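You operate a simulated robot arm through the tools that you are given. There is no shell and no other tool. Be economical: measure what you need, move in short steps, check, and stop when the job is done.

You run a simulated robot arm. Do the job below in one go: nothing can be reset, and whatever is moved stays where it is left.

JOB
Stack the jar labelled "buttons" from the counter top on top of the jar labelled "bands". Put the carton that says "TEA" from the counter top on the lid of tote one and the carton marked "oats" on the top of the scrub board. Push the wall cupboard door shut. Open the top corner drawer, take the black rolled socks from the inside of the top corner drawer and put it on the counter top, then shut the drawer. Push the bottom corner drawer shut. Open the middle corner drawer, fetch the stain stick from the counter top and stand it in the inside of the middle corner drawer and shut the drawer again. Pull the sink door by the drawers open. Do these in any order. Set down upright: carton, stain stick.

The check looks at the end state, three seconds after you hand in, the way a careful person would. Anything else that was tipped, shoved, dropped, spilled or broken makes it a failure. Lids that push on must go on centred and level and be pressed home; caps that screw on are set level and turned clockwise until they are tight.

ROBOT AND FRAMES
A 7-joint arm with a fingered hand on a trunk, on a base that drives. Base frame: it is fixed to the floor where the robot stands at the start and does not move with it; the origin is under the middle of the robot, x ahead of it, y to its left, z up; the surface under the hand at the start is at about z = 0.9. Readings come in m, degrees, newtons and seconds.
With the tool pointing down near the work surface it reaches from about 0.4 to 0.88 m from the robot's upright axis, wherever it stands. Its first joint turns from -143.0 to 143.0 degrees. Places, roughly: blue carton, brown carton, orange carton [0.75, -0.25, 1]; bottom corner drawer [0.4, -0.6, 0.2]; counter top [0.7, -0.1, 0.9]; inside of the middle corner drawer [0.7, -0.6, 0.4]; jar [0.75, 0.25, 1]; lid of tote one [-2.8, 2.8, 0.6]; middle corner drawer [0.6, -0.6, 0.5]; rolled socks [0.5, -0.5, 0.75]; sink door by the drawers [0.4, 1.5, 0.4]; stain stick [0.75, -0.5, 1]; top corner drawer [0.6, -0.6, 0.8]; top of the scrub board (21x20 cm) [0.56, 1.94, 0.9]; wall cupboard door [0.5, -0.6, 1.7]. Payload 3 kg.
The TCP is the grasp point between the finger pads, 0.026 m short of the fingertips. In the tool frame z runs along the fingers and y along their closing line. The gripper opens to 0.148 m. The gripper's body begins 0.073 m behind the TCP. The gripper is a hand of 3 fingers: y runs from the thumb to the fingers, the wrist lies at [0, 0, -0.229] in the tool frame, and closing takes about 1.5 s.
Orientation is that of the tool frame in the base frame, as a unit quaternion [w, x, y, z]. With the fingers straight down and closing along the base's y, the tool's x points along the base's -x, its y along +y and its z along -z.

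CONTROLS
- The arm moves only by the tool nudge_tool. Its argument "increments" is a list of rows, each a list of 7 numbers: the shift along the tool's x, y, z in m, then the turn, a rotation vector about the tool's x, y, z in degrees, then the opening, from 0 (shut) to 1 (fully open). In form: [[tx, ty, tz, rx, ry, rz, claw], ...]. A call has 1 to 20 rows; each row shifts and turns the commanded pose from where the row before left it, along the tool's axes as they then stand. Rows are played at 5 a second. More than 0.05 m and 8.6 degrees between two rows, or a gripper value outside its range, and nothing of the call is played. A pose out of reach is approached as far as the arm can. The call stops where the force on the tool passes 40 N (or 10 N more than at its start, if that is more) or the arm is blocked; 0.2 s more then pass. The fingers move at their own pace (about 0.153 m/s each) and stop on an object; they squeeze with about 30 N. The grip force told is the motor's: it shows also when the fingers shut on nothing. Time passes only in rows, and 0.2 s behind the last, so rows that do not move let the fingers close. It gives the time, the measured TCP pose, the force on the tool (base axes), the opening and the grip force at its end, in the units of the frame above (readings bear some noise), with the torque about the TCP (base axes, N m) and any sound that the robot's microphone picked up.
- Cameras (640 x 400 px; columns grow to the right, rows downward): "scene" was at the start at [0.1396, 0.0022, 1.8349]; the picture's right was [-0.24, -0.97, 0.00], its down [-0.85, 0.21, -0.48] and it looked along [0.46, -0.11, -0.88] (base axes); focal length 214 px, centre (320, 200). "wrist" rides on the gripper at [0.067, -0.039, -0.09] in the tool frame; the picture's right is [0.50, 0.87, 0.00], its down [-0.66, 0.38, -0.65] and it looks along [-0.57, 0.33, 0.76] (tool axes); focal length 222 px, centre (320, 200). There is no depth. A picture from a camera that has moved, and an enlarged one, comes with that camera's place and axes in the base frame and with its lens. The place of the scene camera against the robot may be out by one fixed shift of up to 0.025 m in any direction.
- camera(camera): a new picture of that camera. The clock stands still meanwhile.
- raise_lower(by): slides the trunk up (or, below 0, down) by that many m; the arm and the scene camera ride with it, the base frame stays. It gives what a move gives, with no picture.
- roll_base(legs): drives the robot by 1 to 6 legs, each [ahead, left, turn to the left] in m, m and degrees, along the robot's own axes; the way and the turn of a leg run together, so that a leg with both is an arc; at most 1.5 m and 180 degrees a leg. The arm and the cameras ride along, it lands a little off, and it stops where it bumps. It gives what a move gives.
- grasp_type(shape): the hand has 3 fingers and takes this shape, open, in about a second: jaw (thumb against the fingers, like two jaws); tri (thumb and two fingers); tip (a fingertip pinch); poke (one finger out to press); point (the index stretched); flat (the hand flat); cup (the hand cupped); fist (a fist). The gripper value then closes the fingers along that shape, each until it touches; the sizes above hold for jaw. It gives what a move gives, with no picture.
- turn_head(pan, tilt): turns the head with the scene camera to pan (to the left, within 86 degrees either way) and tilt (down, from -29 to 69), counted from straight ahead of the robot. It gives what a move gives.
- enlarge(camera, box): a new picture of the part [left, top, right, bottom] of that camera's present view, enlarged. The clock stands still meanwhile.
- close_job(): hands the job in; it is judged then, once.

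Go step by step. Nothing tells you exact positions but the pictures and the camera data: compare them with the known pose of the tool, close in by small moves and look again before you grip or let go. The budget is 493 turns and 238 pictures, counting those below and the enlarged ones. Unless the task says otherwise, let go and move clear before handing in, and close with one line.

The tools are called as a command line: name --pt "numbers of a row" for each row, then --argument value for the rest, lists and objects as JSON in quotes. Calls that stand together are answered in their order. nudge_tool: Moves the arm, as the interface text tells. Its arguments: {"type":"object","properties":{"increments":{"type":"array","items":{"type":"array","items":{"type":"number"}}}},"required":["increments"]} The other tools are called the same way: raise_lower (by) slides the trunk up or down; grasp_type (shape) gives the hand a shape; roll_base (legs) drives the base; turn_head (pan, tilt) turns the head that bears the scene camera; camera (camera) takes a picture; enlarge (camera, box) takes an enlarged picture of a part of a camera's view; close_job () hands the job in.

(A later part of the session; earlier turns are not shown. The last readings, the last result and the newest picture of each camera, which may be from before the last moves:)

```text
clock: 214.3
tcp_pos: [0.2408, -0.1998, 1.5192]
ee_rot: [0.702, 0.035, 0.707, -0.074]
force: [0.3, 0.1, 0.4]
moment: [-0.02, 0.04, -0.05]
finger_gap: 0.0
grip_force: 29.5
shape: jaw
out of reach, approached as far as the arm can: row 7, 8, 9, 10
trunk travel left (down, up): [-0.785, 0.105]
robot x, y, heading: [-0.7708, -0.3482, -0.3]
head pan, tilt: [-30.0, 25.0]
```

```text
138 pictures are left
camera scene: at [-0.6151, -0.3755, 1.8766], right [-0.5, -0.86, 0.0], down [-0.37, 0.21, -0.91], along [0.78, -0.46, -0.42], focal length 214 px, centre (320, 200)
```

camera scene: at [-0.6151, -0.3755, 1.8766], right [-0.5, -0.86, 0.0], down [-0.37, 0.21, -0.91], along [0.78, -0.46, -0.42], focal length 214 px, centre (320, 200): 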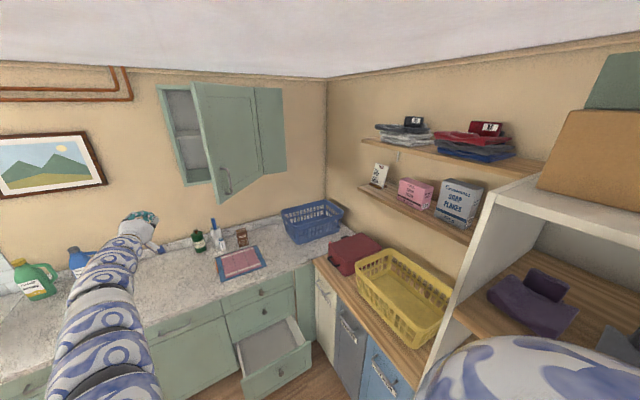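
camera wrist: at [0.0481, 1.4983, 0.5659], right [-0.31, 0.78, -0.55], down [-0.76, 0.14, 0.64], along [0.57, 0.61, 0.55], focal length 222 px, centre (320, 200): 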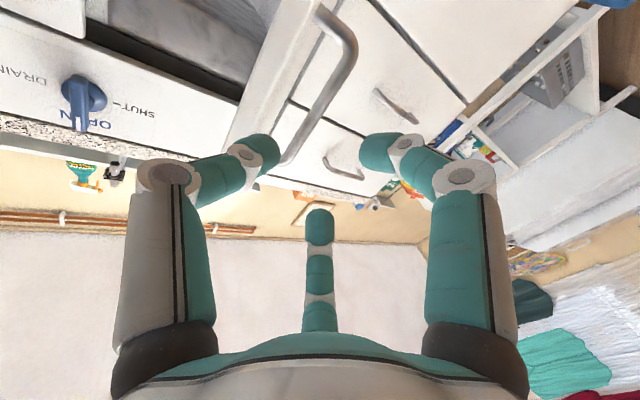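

roll_base --legs '[[0, 0, -12], [0.09, -0.012, 0]]'

camera --camera "scene"

camera --camera "wrist"

```text
clock: 216.2
tcp_pos: [0.3344, -0.4476, 1.5174]
ee_rot: [0.69, 0.111, 0.699, -0.149]
force: [0.1, 0.0, 0.4]
moment: [0.0, -0.02, 0.01]
finger_gap: 0.0
grip_force: 29.9
shape: jaw
trunk travel left (down, up): [-0.785, 0.105]
robot x, y, heading: [-0.6916, -0.3768, -12.2]
head pan, tilt: [-30.0, 25.0]
```

```text
137 pictures are left
camera scene: at [-0.5427, -0.4405, 1.8765], right [-0.67, -0.74, 0.0], down [-0.31, 0.28, -0.91], along [0.67, -0.61, -0.42], focal length 214 px, centre (320, 200)
```

scene: 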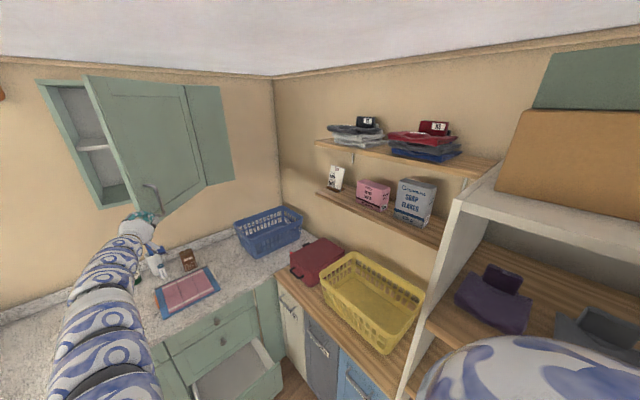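

```text
136 pictures are left
camera wrist: at [0.2341, -0.455, 1.4535], right [0.3, 0.78, -0.55], down [-0.46, 0.62, 0.64], along [0.84, 0.06, 0.55], focal length 222 px, centre (320, 200)
```

wrist: 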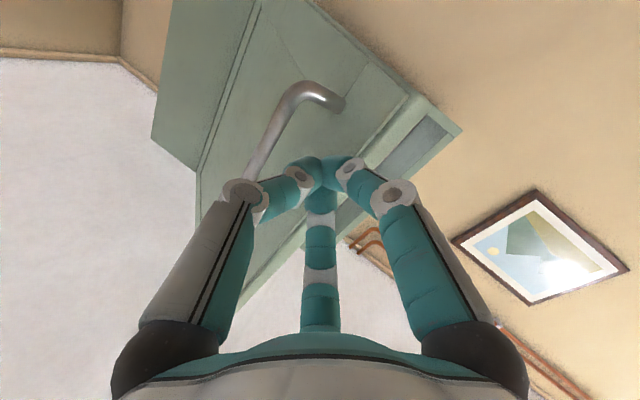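

roll_base --legs '[[0.13, 0.06, 0]]'

camera --camera "scene"

```text
clock: 217.6
tcp_pos: [0.468, -0.3956, 1.5207]
ee_rot: [0.693, 0.102, 0.7, -0.141]
force: [-8.0, 11.0, -3.8]
moment: [0.09, 0.05, -0.09]
finger_gap: 0.0001
grip_force: 30.0
shape: jaw
trunk travel left (down, up): [-0.785, 0.105]
robot x, y, heading: [-0.5529, -0.3494, -12.4]
head pan, tilt: [-30.0, 25.0]
stopped in leg 1: the force on the tool passed its limit at 43 N (the readings are from after the stop); the commanded pose is now the measured one
```

```text
135 pictures are left
camera scene: at [-0.4095, -0.4073, 1.8769], right [-0.67, -0.74, 0.0], down [-0.31, 0.28, -0.91], along [0.67, -0.61, -0.42], focal length 214 px, centre (320, 200)
```

scene: 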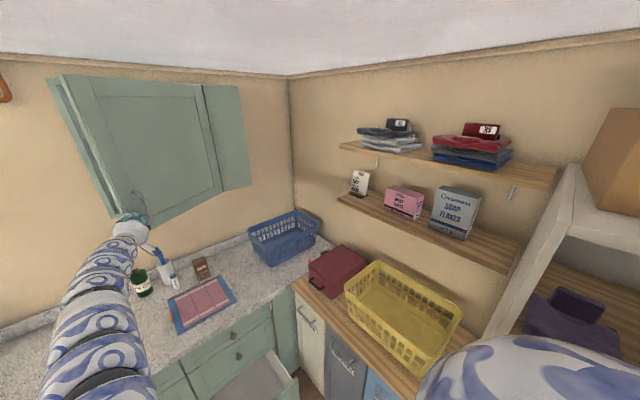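

roll_base --legs '[[0.09, 0.06, 0]]'

camera --camera "scene"

camera --camera "wrist"

```text
clock: 219.1
tcp_pos: [0.5687, -0.3466, 1.5202]
ee_rot: [0.693, 0.097, 0.701, -0.138]
force: [-3.2, 11.2, 4.4]
moment: [-0.07, 0.01, -0.09]
finger_gap: 0.0001
grip_force: 29.7
shape: jaw
trunk travel left (down, up): [-0.785, 0.105]
robot x, y, heading: [-0.4502, -0.3089, -11.9]
head pan, tilt: [-30.0, 25.0]
stopped in leg 1: the force on the tool passed its limit at 41 N (the readings are from after the stop); the commanded pose is now the measured one
```

```text
134 pictures are left
camera scene: at [-0.3085, -0.3662, 1.8768], right [-0.67, -0.74, 0.0], down [-0.31, 0.28, -0.91], along [0.67, -0.61, -0.42], focal length 214 px, centre (320, 200)
```

scene: 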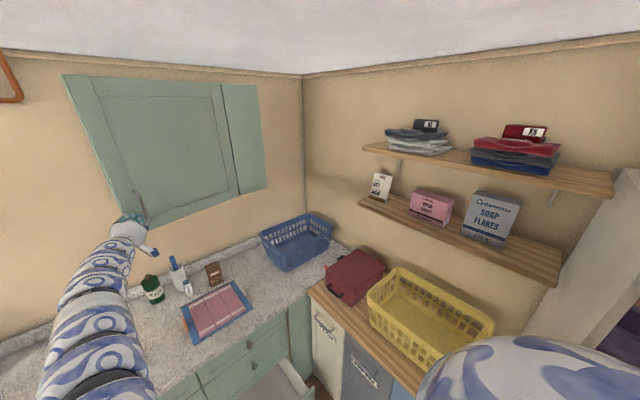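

```text
133 pictures are left
camera wrist: at [0.4687, -0.3577, 1.4555], right [0.27, 0.79, -0.55], down [-0.48, 0.61, 0.63], along [0.83, 0.09, 0.55], focal length 222 px, centre (320, 200)
```

wrist: 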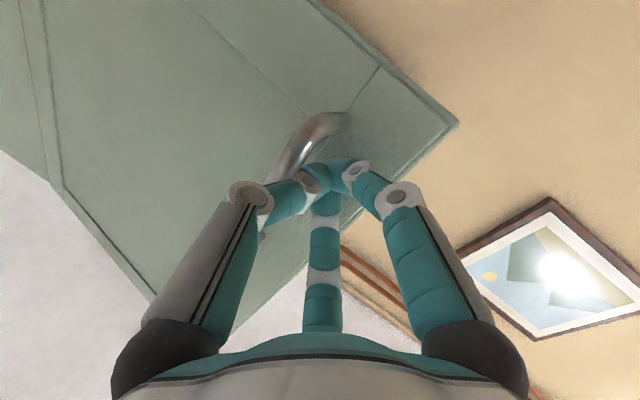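

roll_base --legs '[[0.06, 0.02, 0]]'

camera --camera "wrist"

```text
clock: 220.1
tcp_pos: [0.632, -0.3369, 1.5191]
ee_rot: [0.693, 0.097, 0.701, -0.138]
force: [-2.9, 31.6, -2.5]
moment: [0.06, -0.01, 0.03]
finger_gap: 0.0
grip_force: 29.5
shape: jaw
trunk travel left (down, up): [-0.785, 0.105]
robot x, y, heading: [-0.39, -0.3001, -12.5]
head pan, tilt: [-30.0, 25.0]
```

```text
132 pictures are left
camera wrist: at [0.5326, -0.3479, 1.4542], right [0.27, 0.79, -0.55], down [-0.48, 0.61, 0.63], along [0.83, 0.09, 0.54], focal length 222 px, centre (320, 200)
```

wrist: 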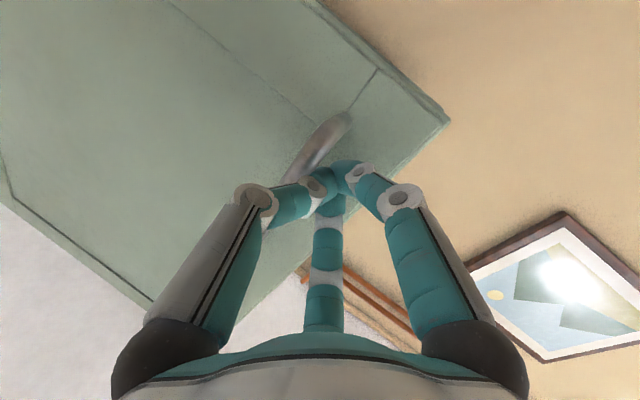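

roll_base --legs '[[0.0, 0.015, 0], [0.03, 0.008, 0]]'

camera --camera "wrist"

turn_head --pan -20 --tilt 0

camera --camera "scene"

```text
clock: 221.5
tcp_pos: [0.6638, -0.3233, 1.5205]
ee_rot: [0.693, 0.098, 0.701, -0.136]
force: [0.0, 3.5, -1.0]
moment: [0.02, -0.01, -0.04]
finger_gap: 0.0001
grip_force: 29.8
shape: jaw
trunk travel left (down, up): [-0.785, 0.105]
robot x, y, heading: [-0.3545, -0.2831, -11.9]
head pan, tilt: [-30.0, 25.0]
stopped in leg 2: the force on the tool passed its limit at 67 N (the readings are from after the stop); the commanded pose is now the measured one
```

```text
131 pictures are left
camera wrist: at [0.5641, -0.3342, 1.455], right [0.27, 0.79, -0.55], down [-0.48, 0.61, 0.63], along [0.83, 0.09, 0.55], focal length 222 px, centre (320, 200)
```

wrist: 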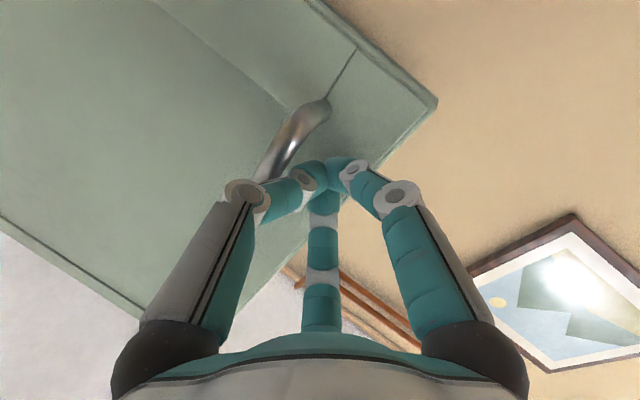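

```text
clock: 222.3
tcp_pos: [0.6635, -0.3242, 1.5202]
ee_rot: [0.693, 0.099, 0.701, -0.138]
force: [0.2, 3.1, 1.4]
moment: [-0.02, 0.02, 0.03]
finger_gap: 0.0
grip_force: 30.2
shape: jaw
trunk travel left (down, up): [-0.785, 0.105]
robot x, y, heading: [-0.3534, -0.2821, -11.9]
head pan, tilt: [-20.0, 0.0]
```

```text
130 pictures are left
camera scene: at [-0.2045, -0.3297, 1.917], right [-0.53, -0.85, 0.0], down [0.0, 0.0, -1.0], along [0.85, -0.53, 0.0], focal length 214 px, centre (320, 200)
```

scene: 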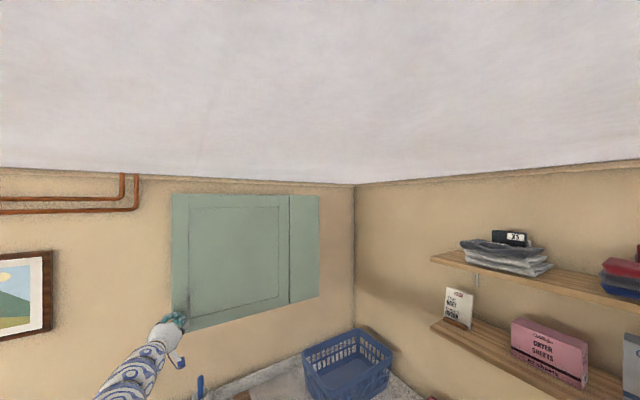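

roll_base --legs '[[-0.34, -0.07, 0]]'

turn_head --pan -20 --tilt 25

camera --camera "scene"

enlarge --camera "scene" --box '[150, 0, 320, 130]'

```text
clock: 224.6
tcp_pos: [0.3183, -0.3197, 1.521]
ee_rot: [0.693, 0.097, 0.701, -0.136]
force: [-0.5, -0.6, -0.4]
moment: [0.01, -0.01, 0.01]
finger_gap: 0.0
grip_force: 30.7
shape: jaw
trunk travel left (down, up): [-0.785, 0.105]
robot x, y, heading: [-0.7004, -0.2864, -11.6]
head pan, tilt: [-20.0, 0.0]
```

```text
clock: 225.5
tcp_pos: [0.3204, -0.3201, 1.5203]
ee_rot: [0.693, 0.097, 0.701, -0.136]
force: [-0.3, 0.0, 1.5]
moment: [0.02, -0.01, -0.01]
finger_gap: 0.0002
grip_force: 29.7
shape: jaw
trunk travel left (down, up): [-0.785, 0.105]
robot x, y, heading: [-0.7016, -0.2837, -11.6]
head pan, tilt: [-20.0, 25.0]
```

```text
129 pictures are left
camera scene: at [-0.5467, -0.331, 1.8768], right [-0.53, -0.85, 0.0], down [-0.36, 0.22, -0.91], along [0.77, -0.48, -0.42], focal length 214 px, centre (320, 200)
```

scene: 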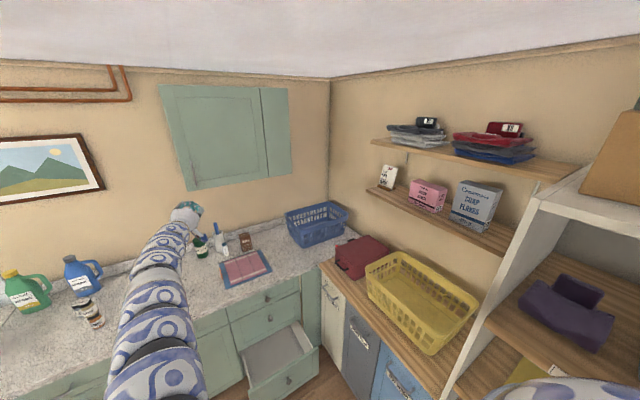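

```text
3.08 times, centred on (235, 65) of scene
camera zoom: at [-0.5467, -0.331, 1.8768], right [-0.53, -0.85, 0.0], down [-0.36, 0.22, -0.91], along [0.77, -0.48, -0.42], focal length 660 px, centre (582, 615)
```

zoom: 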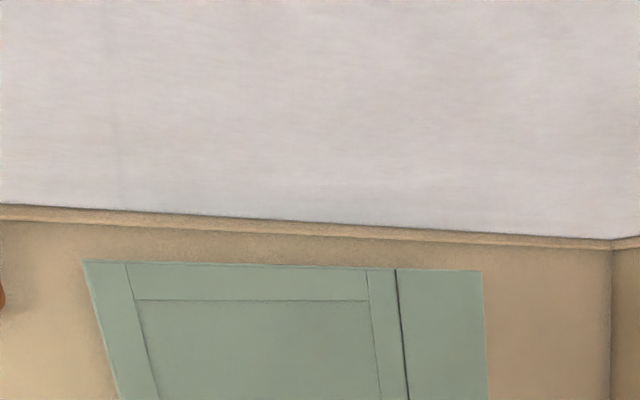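

roll_base --legs '[[-0.3, 0, 0], [0, 0, 11.6]]'

raise_lower --by -0.4

nudge_tool --pt "0.045 0 0 0 0 0 0" --pt "0.045 0 0 0 0 0 0" --pt "0.045 0 0 0 0 0 0" --pt "0.045 0 0 0 0 0 0" --pt "0.045 0 0 0 0 0 0" --pt "0.045 0 0 0 0 0 0" --pt "0.045 0 0 0 0 0 0" --pt "0.045 0 0 0 0 0 0" --pt "0.045 0 0 0 0 0 0" --pt "0.045 0 0 0 0 0 0" --pt "0 0 0 0 0 0 0"

turn_head --pan -25 --tilt 35

camera --camera "scene"

```text
clock: 228.3
tcp_pos: [0.0127, -0.0506, 1.5187]
ee_rot: [0.703, 0.024, 0.707, -0.064]
force: [-0.5, 0.3, 0.1]
moment: [-0.02, 0.0, -0.01]
finger_gap: 0.0
grip_force: 29.8
shape: jaw
trunk travel left (down, up): [-0.785, 0.105]
robot x, y, heading: [-0.9977, -0.2235, -0.1]
head pan, tilt: [-20.0, 25.0]
```

```text
clock: 232.1
tcp_pos: [0.0129, -0.0506, 1.1191]
ee_rot: [0.703, 0.024, 0.707, -0.064]
force: [0.3, -0.8, 0.5]
moment: [0.03, 0.03, -0.03]
finger_gap: 0.0
grip_force: 29.3
shape: jaw
trunk travel left (down, up): [-0.385, 0.505]
robot x, y, heading: [-0.9925, -0.2244, 0.0]
head pan, tilt: [-20.0, 25.0]
```

```text
clock: 234.5
tcp_pos: [0.0068, -0.0755, 0.6835]
ee_rot: [0.703, 0.026, 0.708, -0.064]
force: [-0.1, 1.1, 0.1]
moment: [-0.02, 0.0, -0.02]
finger_gap: 0.0002
grip_force: 30.0
shape: jaw
out of reach, approached as far as the arm can: row 10
trunk travel left (down, up): [-0.385, 0.505]
robot x, y, heading: [-0.9938, -0.218, -0.1]
head pan, tilt: [-20.0, 25.0]
```

```text
clock: 235.2
tcp_pos: [0.0066, -0.0753, 0.6818]
ee_rot: [0.703, 0.024, 0.708, -0.064]
force: [0.6, 0.5, 0.1]
moment: [0.01, 0.0, -0.03]
finger_gap: 0.0
grip_force: 30.0
shape: jaw
trunk travel left (down, up): [-0.385, 0.505]
robot x, y, heading: [-0.9922, -0.2241, -0.2]
head pan, tilt: [-25.0, 35.0]
```

```text
127 pictures are left
camera scene: at [-0.8369, -0.2427, 1.461], right [-0.42, -0.91, 0.0], down [-0.52, 0.24, -0.82], along [0.74, -0.35, -0.57], focal length 214 px, centre (320, 200)
```

scene: 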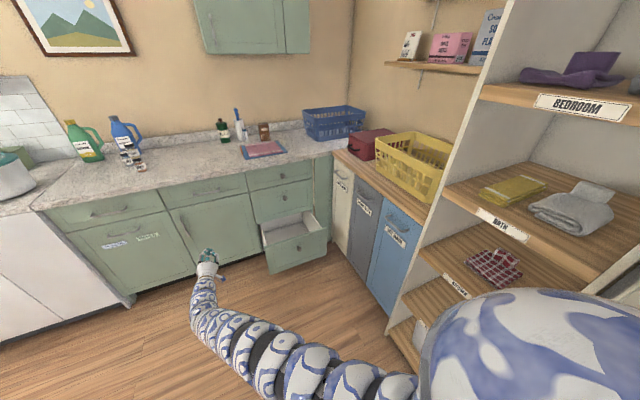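

raise_lower --by -0.36

roll_base --legs '[[0, 0, -20], [0, -0.1, 0]]'

nudge_tool --pt "0 0 0 -7 0 0 0" --pt "0 0 0 -7 0 0 0" --pt "0 0 0 -7 0 0 0" --pt "0 0 0 0 0 0 0"

turn_head --pan 0 --tilt 35

camera --camera "scene"

camera --camera "wrist"

```text
clock: 238.7
tcp_pos: [0.0078, -0.0749, 0.323]
ee_rot: [0.703, 0.025, 0.708, -0.064]
force: [-0.5, -0.8, -0.5]
moment: [-0.01, 0.0, -0.02]
finger_gap: 0.0
grip_force: 30.9
shape: jaw
trunk travel left (down, up): [-0.025, 0.865]
robot x, y, heading: [-0.9977, -0.2217, 0.2]
head pan, tilt: [-25.0, 35.0]
```

```text
clock: 241.0
tcp_pos: [-0.0378, -0.5235, 0.3232]
ee_rot: [0.681, 0.149, 0.692, -0.186]
force: [-0.2, 0.9, -0.2]
moment: [-0.01, -0.04, -0.01]
finger_gap: 0.0002
grip_force: 30.5
shape: jaw
trunk travel left (down, up): [-0.025, 0.865]
robot x, y, heading: [-1.0283, -0.3193, -19.9]
head pan, tilt: [-25.0, 35.0]
```

```text
clock: 242.0
tcp_pos: [-0.0382, -0.5223, 0.322]
ee_rot: [0.697, 0.022, 0.715, -0.057]
force: [0.6, 0.5, 1.4]
moment: [0.01, 0.01, 0.0]
finger_gap: 0.0
grip_force: 30.3
shape: jaw
trunk travel left (down, up): [-0.025, 0.865]
robot x, y, heading: [-1.0286, -0.3188, -19.9]
head pan, tilt: [-25.0, 35.0]
```

```text
clock: 242.9
tcp_pos: [-0.0367, -0.5227, 0.3218]
ee_rot: [0.697, 0.022, 0.715, -0.057]
force: [-0.3, 0.6, 0.3]
moment: [-0.01, 0.0, 0.02]
finger_gap: 0.0
grip_force: 30.2
shape: jaw
trunk travel left (down, up): [-0.025, 0.865]
robot x, y, heading: [-1.0288, -0.3168, -20.0]
head pan, tilt: [0.0, 35.0]
```

```text
126 pictures are left
camera scene: at [-0.8736, -0.3583, 1.1009], right [-0.34, -0.94, 0.0], down [-0.54, 0.2, -0.82], along [0.77, -0.28, -0.57], focal length 214 px, centre (320, 200)
```

scene: 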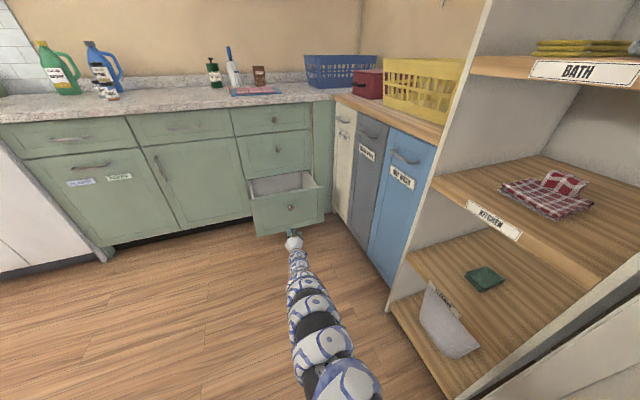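

```text
125 pictures are left
camera wrist: at [-0.1338, -0.5554, 0.2599], right [0.08, 0.84, -0.54], down [-0.59, 0.48, 0.65], along [0.8, 0.27, 0.53], focal length 222 px, centre (320, 200)
```

wrist: 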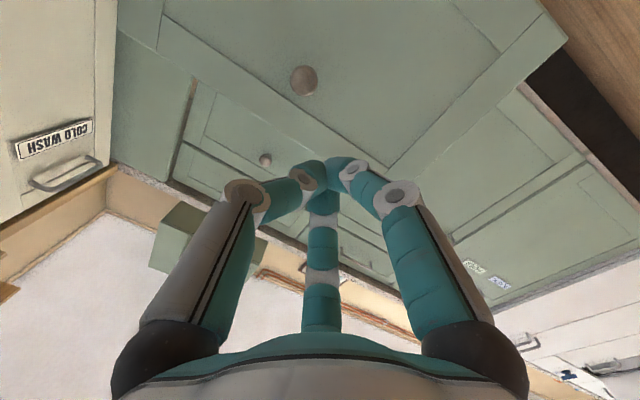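

roll_base --legs '[[0.3, 0.11, 0]]'

camera --camera "scene"

```text
clock: 245.0
tcp_pos: [0.2818, -0.5228, 0.3224]
ee_rot: [0.697, 0.02, 0.715, -0.057]
force: [-0.1, -0.9, -0.2]
moment: [-0.04, -0.02, 0.04]
finger_gap: 0.0002
grip_force: 29.7
shape: jaw
trunk travel left (down, up): [-0.025, 0.865]
robot x, y, heading: [-0.7105, -0.3175, -19.9]
head pan, tilt: [0.0, 35.0]
```

```text
124 pictures are left
camera scene: at [-0.5536, -0.3581, 1.1009], right [-0.34, -0.94, 0.0], down [-0.54, 0.2, -0.82], along [0.77, -0.28, -0.57], focal length 214 px, centre (320, 200)
```

scene: 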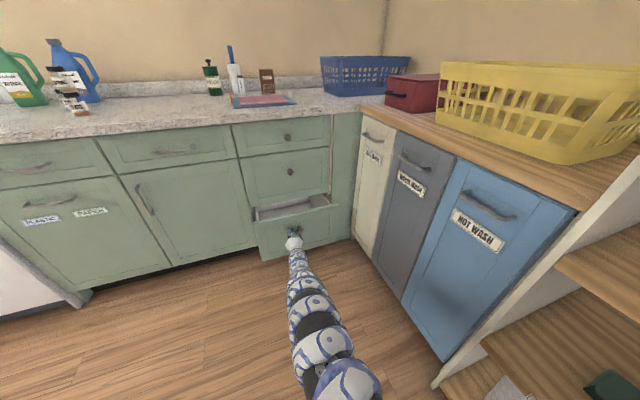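

roll_base --legs '[[0.11, 0.04, 0]]'

enlarge --camera "scene" --box '[210, 100, 400, 280]'

```text
clock: 246.2
tcp_pos: [0.3996, -0.5245, 0.3234]
ee_rot: [0.697, 0.021, 0.715, -0.057]
force: [-0.8, -0.3, 0.2]
moment: [0.01, 0.03, 0.01]
finger_gap: 0.0
grip_force: 29.5
shape: jaw
trunk travel left (down, up): [-0.025, 0.865]
robot x, y, heading: [-0.5908, -0.3169, -19.9]
head pan, tilt: [0.0, 35.0]
```

```text
2.22 times, centred on (305, 190) of scene
camera zoom: at [-0.4363, -0.3584, 1.1009], right [-0.34, -0.94, 0.0], down [-0.54, 0.2, -0.82], along [0.77, -0.28, -0.57], focal length 477 px, centre (353, 222)
```

zoom: 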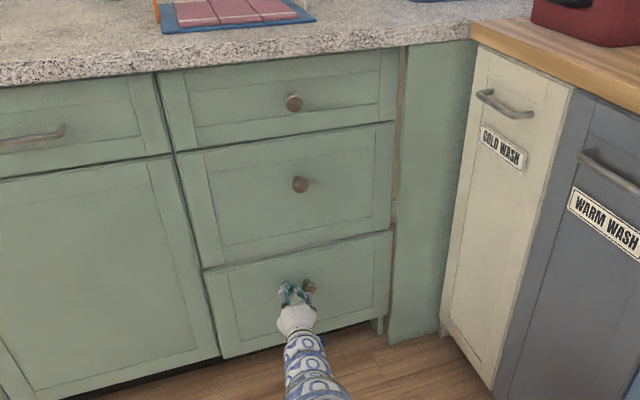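

roll_base --legs '[[0.03, 0.011, 0]]'

enlarge --camera "scene" --box '[210, 100, 400, 280]'

```text
clock: 247.1
tcp_pos: [0.418, -0.5228, 0.3185]
ee_rot: [0.695, 0.02, 0.716, -0.055]
force: [-18.2, 1.9, 6.0]
moment: [0.01, -0.15, -0.08]
finger_gap: 0.0
grip_force: 30.3
shape: jaw
trunk travel left (down, up): [-0.025, 0.865]
robot x, y, heading: [-0.5674, -0.3193, -19.9]
head pan, tilt: [0.0, 35.0]
stopped in leg 1: the force on the tool passed its limit at 128 N (the readings are from after the stop); the commanded pose is now the measured one
```

```text
2.22 times, centred on (305, 190) of scene
camera zoom: at [-0.4155, -0.3583, 1.101], right [-0.34, -0.94, 0.0], down [-0.54, 0.2, -0.82], along [0.77, -0.28, -0.57], focal length 477 px, centre (353, 222)
```

zoom: 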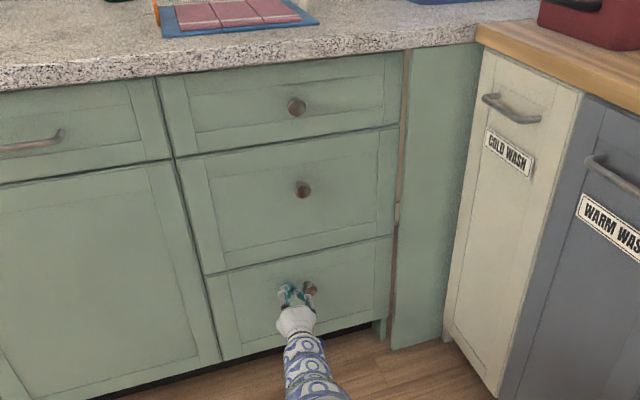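

roll_base --legs '[[-0.15, -0.055, 0]]'

raise_lower --by 0.4

raise_lower --by 0.07

nudge_tool --pt "0 -0.03 0 0 0 0 0.5" --pt "0 0 0 0 0 0 0.5" --pt "0 0 0 0 0 0 0.5"

camera --camera "wrist"

camera --camera "scene"

```text
clock: 248.5
tcp_pos: [0.2576, -0.5245, 0.3189]
ee_rot: [0.695, 0.02, 0.717, -0.058]
force: [0.1, -1.3, 1.0]
moment: [-0.03, -0.03, 0.03]
finger_gap: 0.0
grip_force: 30.5
shape: jaw
trunk travel left (down, up): [-0.025, 0.865]
robot x, y, heading: [-0.73, -0.3147, -20.2]
head pan, tilt: [0.0, 35.0]
```

```text
clock: 252.3
tcp_pos: [0.2573, -0.5237, 0.7191]
ee_rot: [0.695, 0.021, 0.717, -0.057]
force: [0.4, 0.3, 0.7]
moment: [0.04, 0.02, 0.02]
finger_gap: 0.0001
grip_force: 30.6
shape: jaw
trunk travel left (down, up): [-0.425, 0.465]
robot x, y, heading: [-0.7313, -0.3146, -20.1]
head pan, tilt: [0.0, 35.0]
```

```text
clock: 253.4
tcp_pos: [0.257, -0.5234, 0.7876]
ee_rot: [0.695, 0.02, 0.716, -0.056]
force: [0.3, -0.5, 0.4]
moment: [-0.01, 0.01, 0.0]
finger_gap: 0.0
grip_force: 29.8
shape: jaw
trunk travel left (down, up): [-0.495, 0.395]
robot x, y, heading: [-0.7348, -0.3174, -20.2]
head pan, tilt: [0.0, 35.0]
```

```text
clock: 254.2
tcp_pos: [0.2536, -0.5533, 0.7919]
ee_rot: [0.695, 0.021, 0.716, -0.057]
force: [1.0, -0.1, 0.2]
moment: [0.0, -0.03, -0.01]
finger_gap: 0.0735
grip_force: 0.1
shape: jaw
trunk travel left (down, up): [-0.495, 0.395]
robot x, y, heading: [-0.7316, -0.3158, -20.0]
head pan, tilt: [0.0, 35.0]
```

```text
121 pictures are left
camera wrist: at [0.157, -0.5848, 0.7284], right [0.08, 0.83, -0.54], down [-0.59, 0.48, 0.65], along [0.81, 0.27, 0.53], focal length 222 px, centre (320, 200)
```

wrist: 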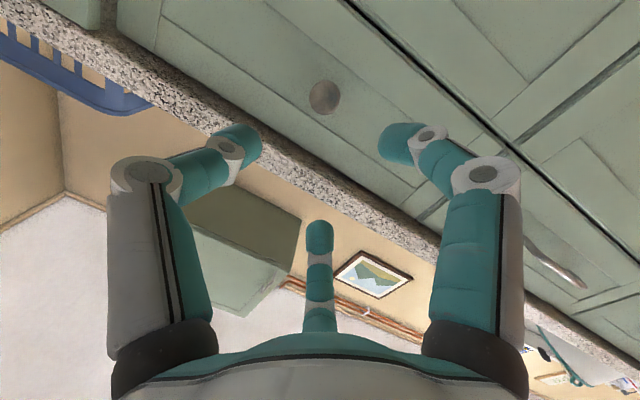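

```text
120 pictures are left
camera scene: at [-0.5766, -0.3576, 1.5709], right [-0.34, -0.94, 0.0], down [-0.54, 0.2, -0.82], along [0.77, -0.28, -0.57], focal length 214 px, centre (320, 200)
```

scene: 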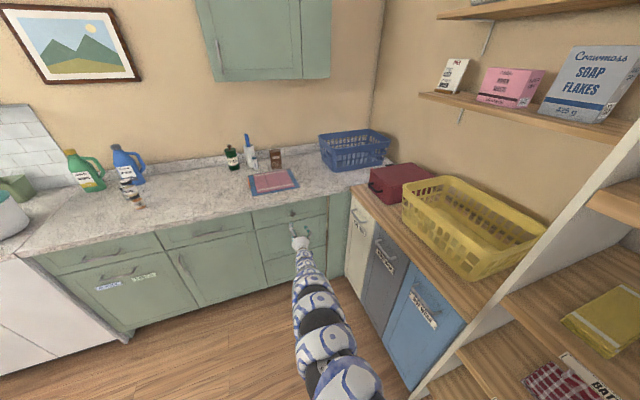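

roll_base --legs '[[0.115, 0.028, 0]]'

camera --camera "wrist"

```text
clock: 255.5
tcp_pos: [0.3734, -0.5662, 0.7902]
ee_rot: [0.695, 0.02, 0.717, -0.056]
force: [-0.2, 0.5, -0.3]
moment: [-0.06, -0.01, -0.01]
finger_gap: 0.0738
grip_force: 0.2
shape: jaw
trunk travel left (down, up): [-0.495, 0.395]
robot x, y, heading: [-0.6136, -0.335, -20.1]
head pan, tilt: [0.0, 35.0]
```

```text
119 pictures are left
camera wrist: at [0.2753, -0.5988, 0.728], right [0.08, 0.83, -0.54], down [-0.59, 0.48, 0.65], along [0.81, 0.27, 0.53], focal length 222 px, centre (320, 200)
```

wrist: 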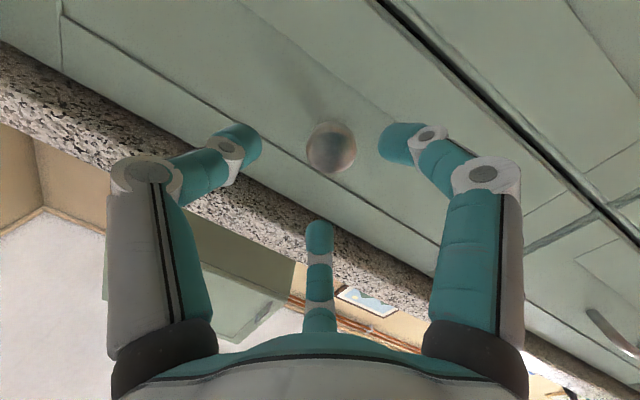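

nudge_tool --pt "0.009 0.001 0 0 0 0 0.5" --pt "0 0 0.02 0 0 0 0.5" --pt "0 0 0.015 0 0 0 0.5" --pt "0 0 0 0 0 0 0.5"

camera --camera "wrist"

```text
clock: 256.5
tcp_pos: [0.4065, -0.5694, 0.7821]
ee_rot: [0.695, 0.02, 0.717, -0.056]
force: [-1.0, -0.3, 0.2]
moment: [0.02, 0.0, -0.01]
finger_gap: 0.0741
grip_force: 0.1
shape: jaw
trunk travel left (down, up): [-0.495, 0.395]
robot x, y, heading: [-0.6132, -0.3316, -20.2]
head pan, tilt: [0.0, 35.0]
```

```text
118 pictures are left
camera wrist: at [0.3095, -0.6022, 0.7182], right [0.08, 0.83, -0.54], down [-0.59, 0.48, 0.65], along [0.81, 0.27, 0.53], focal length 222 px, centre (320, 200)
```

wrist: 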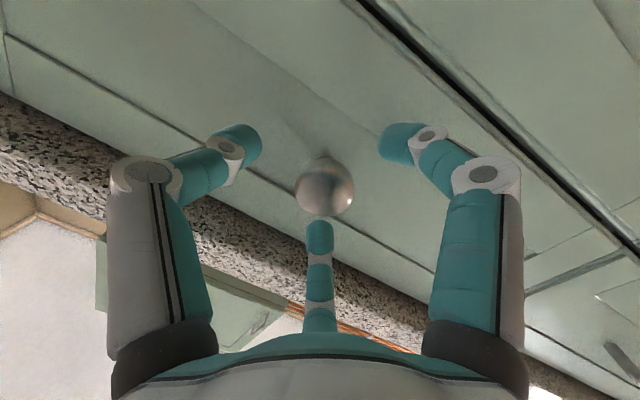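

nudge_tool --pt "0 0 0.005 0 0 0 0.4" --pt "0 0 0 0 0 0 0.2" --pt "0 0 0 0 0 0 0" --pt "0 0 0 0 0 0 0" --pt "0 0 0 0 0 0 0" --pt "0 0 -0.015 0 0 0 0" --pt "0 0 -0.02 0 0 0 0" --pt "0 0 -0.02 0 0 0 0" --pt "0 0 0 0 0 0 0"

camera --camera "wrist"

camera --camera "scene"

```text
clock: 258.5
tcp_pos: [0.3565, -0.5691, 0.7825]
ee_rot: [0.695, 0.023, 0.716, -0.057]
force: [-1.5, -19.9, -0.1]
moment: [-0.04, -0.12, -0.06]
finger_gap: 0.0182
grip_force: 29.8
shape: jaw
trunk travel left (down, up): [-0.495, 0.395]
robot x, y, heading: [-0.6151, -0.3277, -20.2]
head pan, tilt: [0.0, 35.0]
```

```text
117 pictures are left
camera wrist: at [0.2594, -0.5995, 0.7194], right [0.08, 0.84, -0.54], down [-0.59, 0.48, 0.65], along [0.81, 0.27, 0.53], focal length 222 px, centre (320, 200)
```

wrist: 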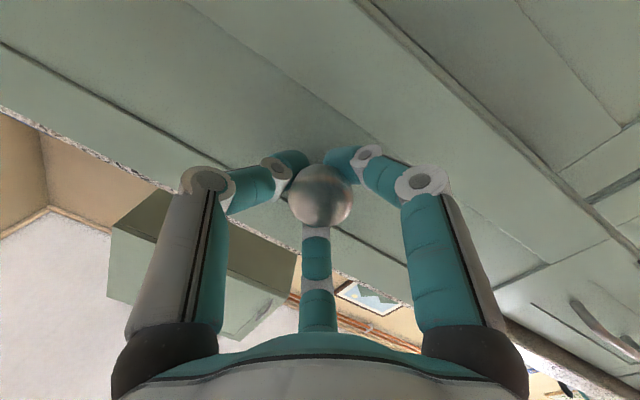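

```text
116 pictures are left
camera scene: at [-0.4584, -0.3732, 1.5708], right [-0.35, -0.94, 0.0], down [-0.54, 0.2, -0.82], along [0.77, -0.28, -0.57], focal length 214 px, centre (320, 200)
```

scene: 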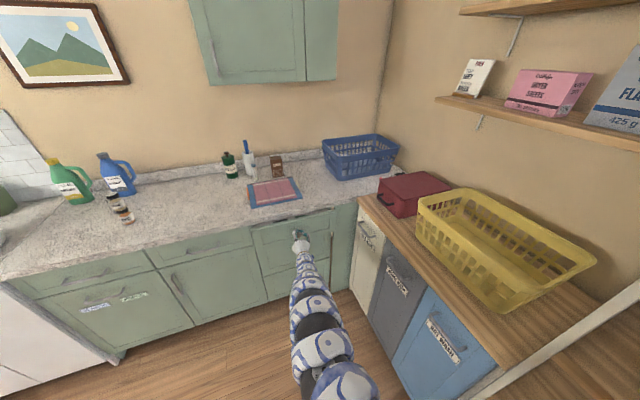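

roll_base --legs '[[-0.215, -0.085, 0]]'

camera --camera "scene"

```text
clock: 260.2
tcp_pos: [0.1286, -0.5693, 0.7828]
ee_rot: [0.695, 0.021, 0.716, -0.055]
force: [-2.1, -2.3, -2.9]
moment: [0.04, -0.04, 0.18]
finger_gap: 0.0177
grip_force: 30.2
shape: jaw
trunk travel left (down, up): [-0.495, 0.395]
robot x, y, heading: [-0.84, -0.3338, -20.3]
head pan, tilt: [0.0, 35.0]
```

```text
115 pictures are left
camera scene: at [-0.6864, -0.3782, 1.5709], right [-0.34, -0.94, 0.0], down [-0.54, 0.2, -0.82], along [0.77, -0.28, -0.57], focal length 214 px, centre (320, 200)
```

scene: 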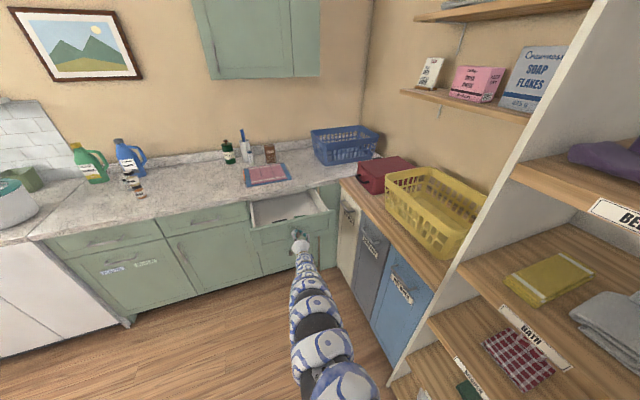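

enlarge --camera "scene" --box '[240, 175, 350, 245]'

```text
5.71 times, centred on (295, 210) of scene
camera zoom: at [-0.6864, -0.3782, 1.5709], right [-0.34, -0.94, 0.0], down [-0.54, 0.2, -0.82], along [0.77, -0.28, -0.57], focal length 1226 px, centre (463, 143)
```

zoom: 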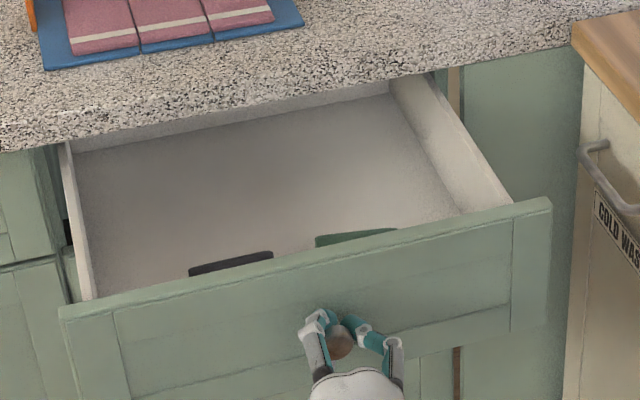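

nudge_tool --pt "0 0 0 0 0 0 0.3" --pt "0 0 0 0 0 0 0.5" --pt "0 0 0 0 0 0 0.5"

roll_base --legs '[[-0.14, -0.051, 0]]'

raise_lower --by 0.25

nudge_tool --pt "0 0 0 0 8 0 1" --pt "0 0 0 0 8 0 1" --pt "0 0 0 0 8 0 1" --pt "0 0 0 0 8 0 1" --pt "0 0 0 0 8 0 1" --pt "0 0 0 0 8 0 1" --pt "0 0 0 0 8 0 1" --pt "0 0 0 0 8 0 1" --pt "0 0 0 0 8 0 1" --pt "0 0 0 0 8 0 1" --pt "0 0 0 0 8 0 1" --pt "0 0 0 0 0 0 1"

camera --camera "scene"

```text
clock: 261.0
tcp_pos: [0.1282, -0.5696, 0.7835]
ee_rot: [0.695, 0.02, 0.716, -0.056]
force: [-0.9, 0.0, -0.2]
moment: [-0.04, -0.02, 0.02]
finger_gap: 0.0732
grip_force: 0.0
shape: jaw
trunk travel left (down, up): [-0.495, 0.395]
robot x, y, heading: [-0.8419, -0.3376, -20.3]
head pan, tilt: [0.0, 35.0]
```

```text
clock: 262.3
tcp_pos: [-0.0192, -0.5678, 0.7827]
ee_rot: [0.695, 0.019, 0.716, -0.057]
force: [0.1, -0.4, -1.6]
moment: [-0.01, 0.04, 0.02]
finger_gap: 0.0738
grip_force: 0.1
shape: jaw
trunk travel left (down, up): [-0.495, 0.395]
robot x, y, heading: [-0.9861, -0.3399, -20.2]
head pan, tilt: [0.0, 35.0]
```

```text
clock: 264.9
tcp_pos: [-0.0184, -0.5681, 1.0328]
ee_rot: [0.695, 0.02, 0.716, -0.057]
force: [0.3, 0.5, 0.3]
moment: [0.03, 0.02, 0.0]
finger_gap: 0.0736
grip_force: 0.0
shape: jaw
trunk travel left (down, up): [-0.745, 0.145]
robot x, y, heading: [-0.9859, -0.3343, -20.0]
head pan, tilt: [0.0, 35.0]
```

```text
clock: 267.5
tcp_pos: [-0.0311, -0.5649, 1.0351]
ee_rot: [0.175, 0.048, 0.983, -0.035]
force: [1.0, 0.3, 0.4]
moment: [-0.03, -0.03, 0.01]
finger_gap: 0.148
grip_force: 0.0
shape: jaw
out of reach, approached as far as the arm can: row 9, 10, 11
trunk travel left (down, up): [-0.745, 0.145]
robot x, y, heading: [-0.9898, -0.3369, -19.9]
head pan, tilt: [0.0, 35.0]
```

```text
113 pictures are left
camera scene: at [-0.8343, -0.3784, 1.8209], right [-0.34, -0.94, 0.0], down [-0.54, 0.2, -0.82], along [0.77, -0.28, -0.57], focal length 214 px, centre (320, 200)
```

scene: 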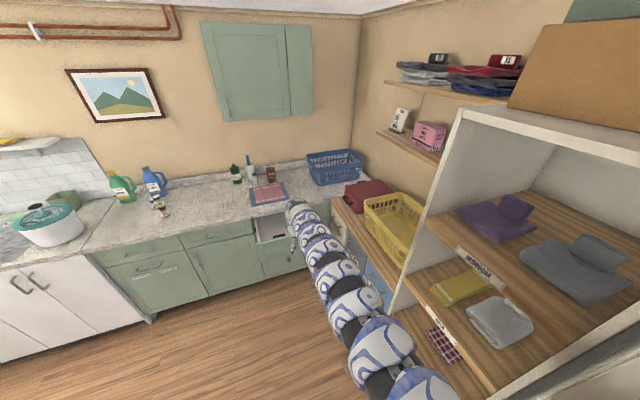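

nudge_tool --pt "0.035 -0.004 -0.013 0 0 0 1" --pt "0.035 -0.004 -0.013 0 0 0 1" --pt "0.035 -0.004 -0.013 0 0 0 1" --pt "0.035 -0.004 -0.013 0 0 0 1" --pt "0 0 0 0 7 0 1" --pt "0 0 0 0 7 0 1" --pt "0 0 0 0 6.2 0 1" --pt "0 0 0 0 0 0 1"

```text
clock: 269.3
tcp_pos: [-0.1689, -0.5631, 1.0268]
ee_rot: [0.0, 0.054, 0.998, -0.026]
force: [-0.4, -0.2, 0.4]
moment: [0.0, 0.01, 0.01]
finger_gap: 0.1481
grip_force: 0.1
shape: jaw
out of reach, approached as far as the arm can: row 3, 4
trunk travel left (down, up): [-0.745, 0.145]
robot x, y, heading: [-0.9872, -0.3379, -20.1]
head pan, tilt: [0.0, 35.0]
```

nudge_tool --pt "0 0 0 -3 0 0 1" --pt "0 0 0 0 0 0 1"

roll_base --legs '[[0.335, 0.19, 0]]'

camera --camera "wrist"

turn_head --pan 0 --tilt 50

camera --camera "scene"

```text
clock: 269.9
tcp_pos: [-0.1689, -0.5633, 1.0251]
ee_rot: [0.002, 0.054, 0.999, 0.0]
force: [0.8, -0.1, 0.9]
moment: [0.0, 0.02, 0.0]
finger_gap: 0.148
grip_force: 0.1
shape: jaw
trunk travel left (down, up): [-0.745, 0.145]
robot x, y, heading: [-0.9915, -0.3326, -20.1]
head pan, tilt: [0.0, 35.0]
```

```text
clock: 272.3
tcp_pos: [0.2094, -0.4971, 1.0263]
ee_rot: [0.002, 0.051, 0.999, 0.0]
force: [0.0, -0.1, -0.4]
moment: [-0.03, -0.02, 0.0]
finger_gap: 0.1483
grip_force: 0.0
shape: jaw
trunk travel left (down, up): [-0.745, 0.145]
robot x, y, heading: [-0.6128, -0.2742, -20.1]
head pan, tilt: [0.0, 35.0]
```

```text
112 pictures are left
camera wrist: at [0.1382, -0.5291, 1.1161], right [-0.41, 0.91, 0.0], down [0.69, 0.31, 0.66], along [0.6, 0.27, -0.75], focal length 222 px, centre (320, 200)
```

wrist: 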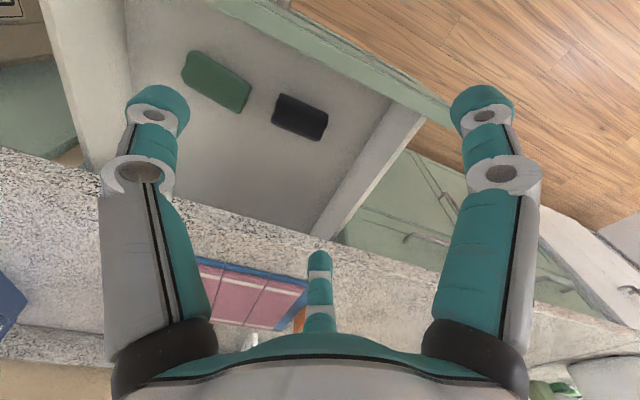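

```text
clock: 273.1
tcp_pos: [0.2094, -0.4964, 1.0253]
ee_rot: [0.001, 0.053, 0.999, 0.0]
force: [-0.6, 0.2, 0.1]
moment: [-0.02, -0.01, 0.01]
finger_gap: 0.148
grip_force: 0.1
shape: jaw
trunk travel left (down, up): [-0.745, 0.145]
robot x, y, heading: [-0.6092, -0.2712, -19.7]
head pan, tilt: [0.0, 50.0]
```

```text
111 pictures are left
camera scene: at [-0.4669, -0.3092, 1.7992], right [-0.34, -0.94, 0.0], down [-0.72, 0.26, -0.64], along [0.6, -0.22, -0.77], focal length 214 px, centre (320, 200)
```

scene: 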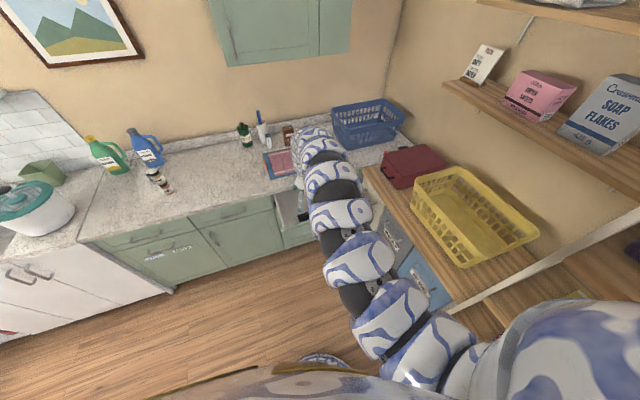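

nudge_tool --pt "0 0 0 0 0 8.2 0.7" --pt "0 0 0 0 0 8.2 0.7" --pt "0 0 0 0 0 8.2 0.7" --pt "0 0 0 0 0 8.2 0.7" --pt "0 0 0 0 0 8.2 0.7" --pt "0 0 0 0 0 8.2 0.7" --pt "0 0 0 0 0 8.2 0.7" --pt "0 0 0 0 0 8.2 0.7" --pt "0 0 0 0 0 8.2 0.7" --pt "0 0 0 0 0 8.2 0.7" --pt "0 0 0 0 0 8 0.7" --pt "0 0 0 0 0 0 0.7"

camera --camera "wrist"

```text
clock: 275.7
tcp_pos: [0.2087, -0.4964, 1.0257]
ee_rot: [0.001, 0.744, 0.668, 0.001]
force: [0.0, -0.4, -0.6]
moment: [0.0, 0.0, 0.0]
finger_gap: 0.1038
grip_force: 0.1
shape: jaw
trunk travel left (down, up): [-0.745, 0.145]
robot x, y, heading: [-0.6101, -0.2759, -20.1]
head pan, tilt: [0.0, 50.0]
```

```text
110 pictures are left
camera wrist: at [0.1772, -0.4262, 1.1166], right [0.91, 0.41, 0.0], down [0.3, -0.69, 0.66], along [0.27, -0.6, -0.76], focal length 222 px, centre (320, 200)
```

wrist: 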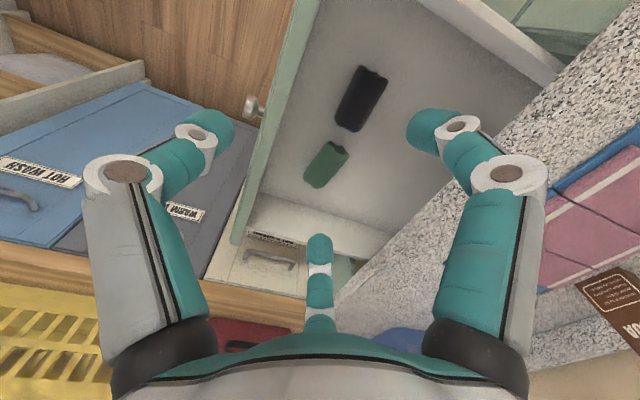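

nudge_tool --pt "0.0015 0.0375 0 0 0 0 0.7" --pt "0.0015 0.0375 0 0 0 0 0.7" --pt "0 0 0.045 0 0 0 0.7" --pt "0 0 0.045 0 0 0 0.7" --pt "0 0 0.045 0 0 0 0.7" --pt "0 0 0.03 0 0 0 0.7" --pt "0 0 0 0 0 0 0.7"

camera --camera "wrist"

```text
clock: 277.3
tcp_pos: [0.2268, -0.4939, 0.9217]
ee_rot: [0.001, 0.743, 0.669, 0.001]
force: [0.0, -0.3, -0.3]
moment: [0.03, 0.02, -0.01]
finger_gap: 0.1038
grip_force: 0.1
shape: jaw
out of reach, approached as far as the arm can: row 2, 3, 4, 5, 6
trunk travel left (down, up): [-0.745, 0.145]
robot x, y, heading: [-0.6092, -0.2739, -19.9]
head pan, tilt: [0.0, 50.0]
```

```text
109 pictures are left
camera wrist: at [0.1935, -0.4237, 1.0123], right [0.91, 0.41, 0.0], down [0.31, -0.69, 0.66], along [0.27, -0.6, -0.76], focal length 222 px, centre (320, 200)
```

wrist: 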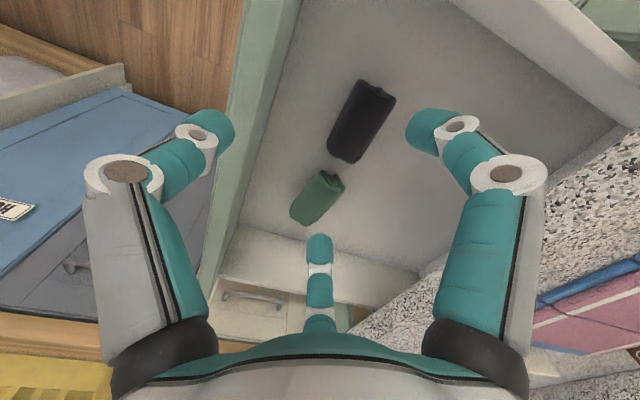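

roll_base --legs '[[0.062, 0.014, 0]]'

raise_lower --by -0.11

camera --camera "wrist"

```text
clock: 278.3
tcp_pos: [0.2906, -0.5017, 0.92]
ee_rot: [0.002, 0.743, 0.67, 0.001]
force: [-0.1, -0.7, -1.1]
moment: [0.01, 0.04, 0.02]
finger_gap: 0.1035
grip_force: 0.0
shape: jaw
trunk travel left (down, up): [-0.745, 0.145]
robot x, y, heading: [-0.5477, -0.285, -20.1]
head pan, tilt: [0.0, 50.0]
```

```text
clock: 279.7
tcp_pos: [0.2902, -0.5022, 0.812]
ee_rot: [0.002, 0.743, 0.669, 0.001]
force: [1.2, 1.0, 0.5]
moment: [0.01, -0.01, 0.03]
finger_gap: 0.1038
grip_force: 0.0
shape: jaw
trunk travel left (down, up): [-0.635, 0.255]
robot x, y, heading: [-0.5473, -0.2811, -19.9]
head pan, tilt: [0.0, 50.0]
```

```text
108 pictures are left
camera wrist: at [0.2564, -0.4311, 0.9024], right [0.91, 0.41, 0.0], down [0.31, -0.69, 0.66], along [0.27, -0.6, -0.76], focal length 222 px, centre (320, 200)
```

wrist: 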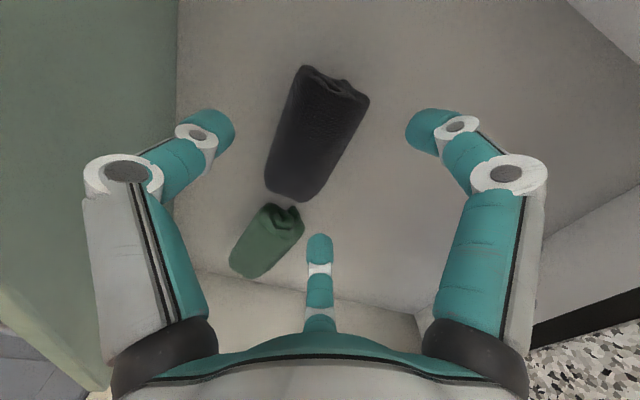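

nudge_tool --pt "-0.004 -0.005 0 0 0 0 0.65" --pt "0 0 0.03 0 0 0 0.65" --pt "0 0 0.025 0 0 0 0.65" --pt "0 0 0.01 0 0 0 0.65" --pt "0 0 0 0 0 0 0.65"

camera --camera "wrist"

```text
clock: 280.9
tcp_pos: [0.2735, -0.5052, 0.7703]
ee_rot: [0.002, 0.742, 0.67, 0.001]
force: [0.6, 0.6, 0.8]
moment: [0.04, -0.02, 0.0]
finger_gap: 0.0969
grip_force: 0.0
shape: jaw
out of reach, approached as far as the arm can: row 2, 3, 4
trunk travel left (down, up): [-0.635, 0.255]
robot x, y, heading: [-0.5465, -0.2799, -20.0]
head pan, tilt: [0.0, 50.0]
```

```text
107 pictures are left
camera wrist: at [0.2409, -0.4338, 0.8617], right [0.91, 0.41, 0.0], down [0.31, -0.69, 0.66], along [0.27, -0.6, -0.76], focal length 222 px, centre (320, 200)
```

wrist: 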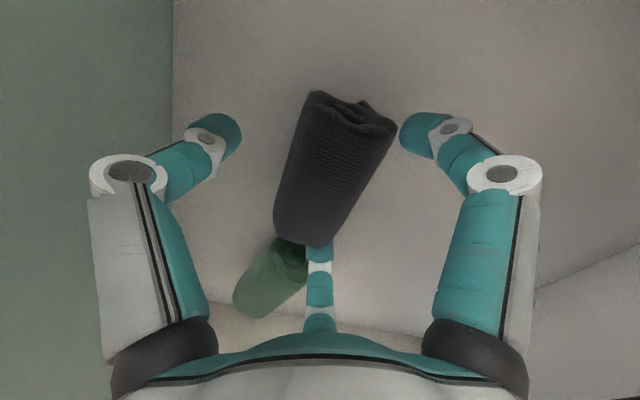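

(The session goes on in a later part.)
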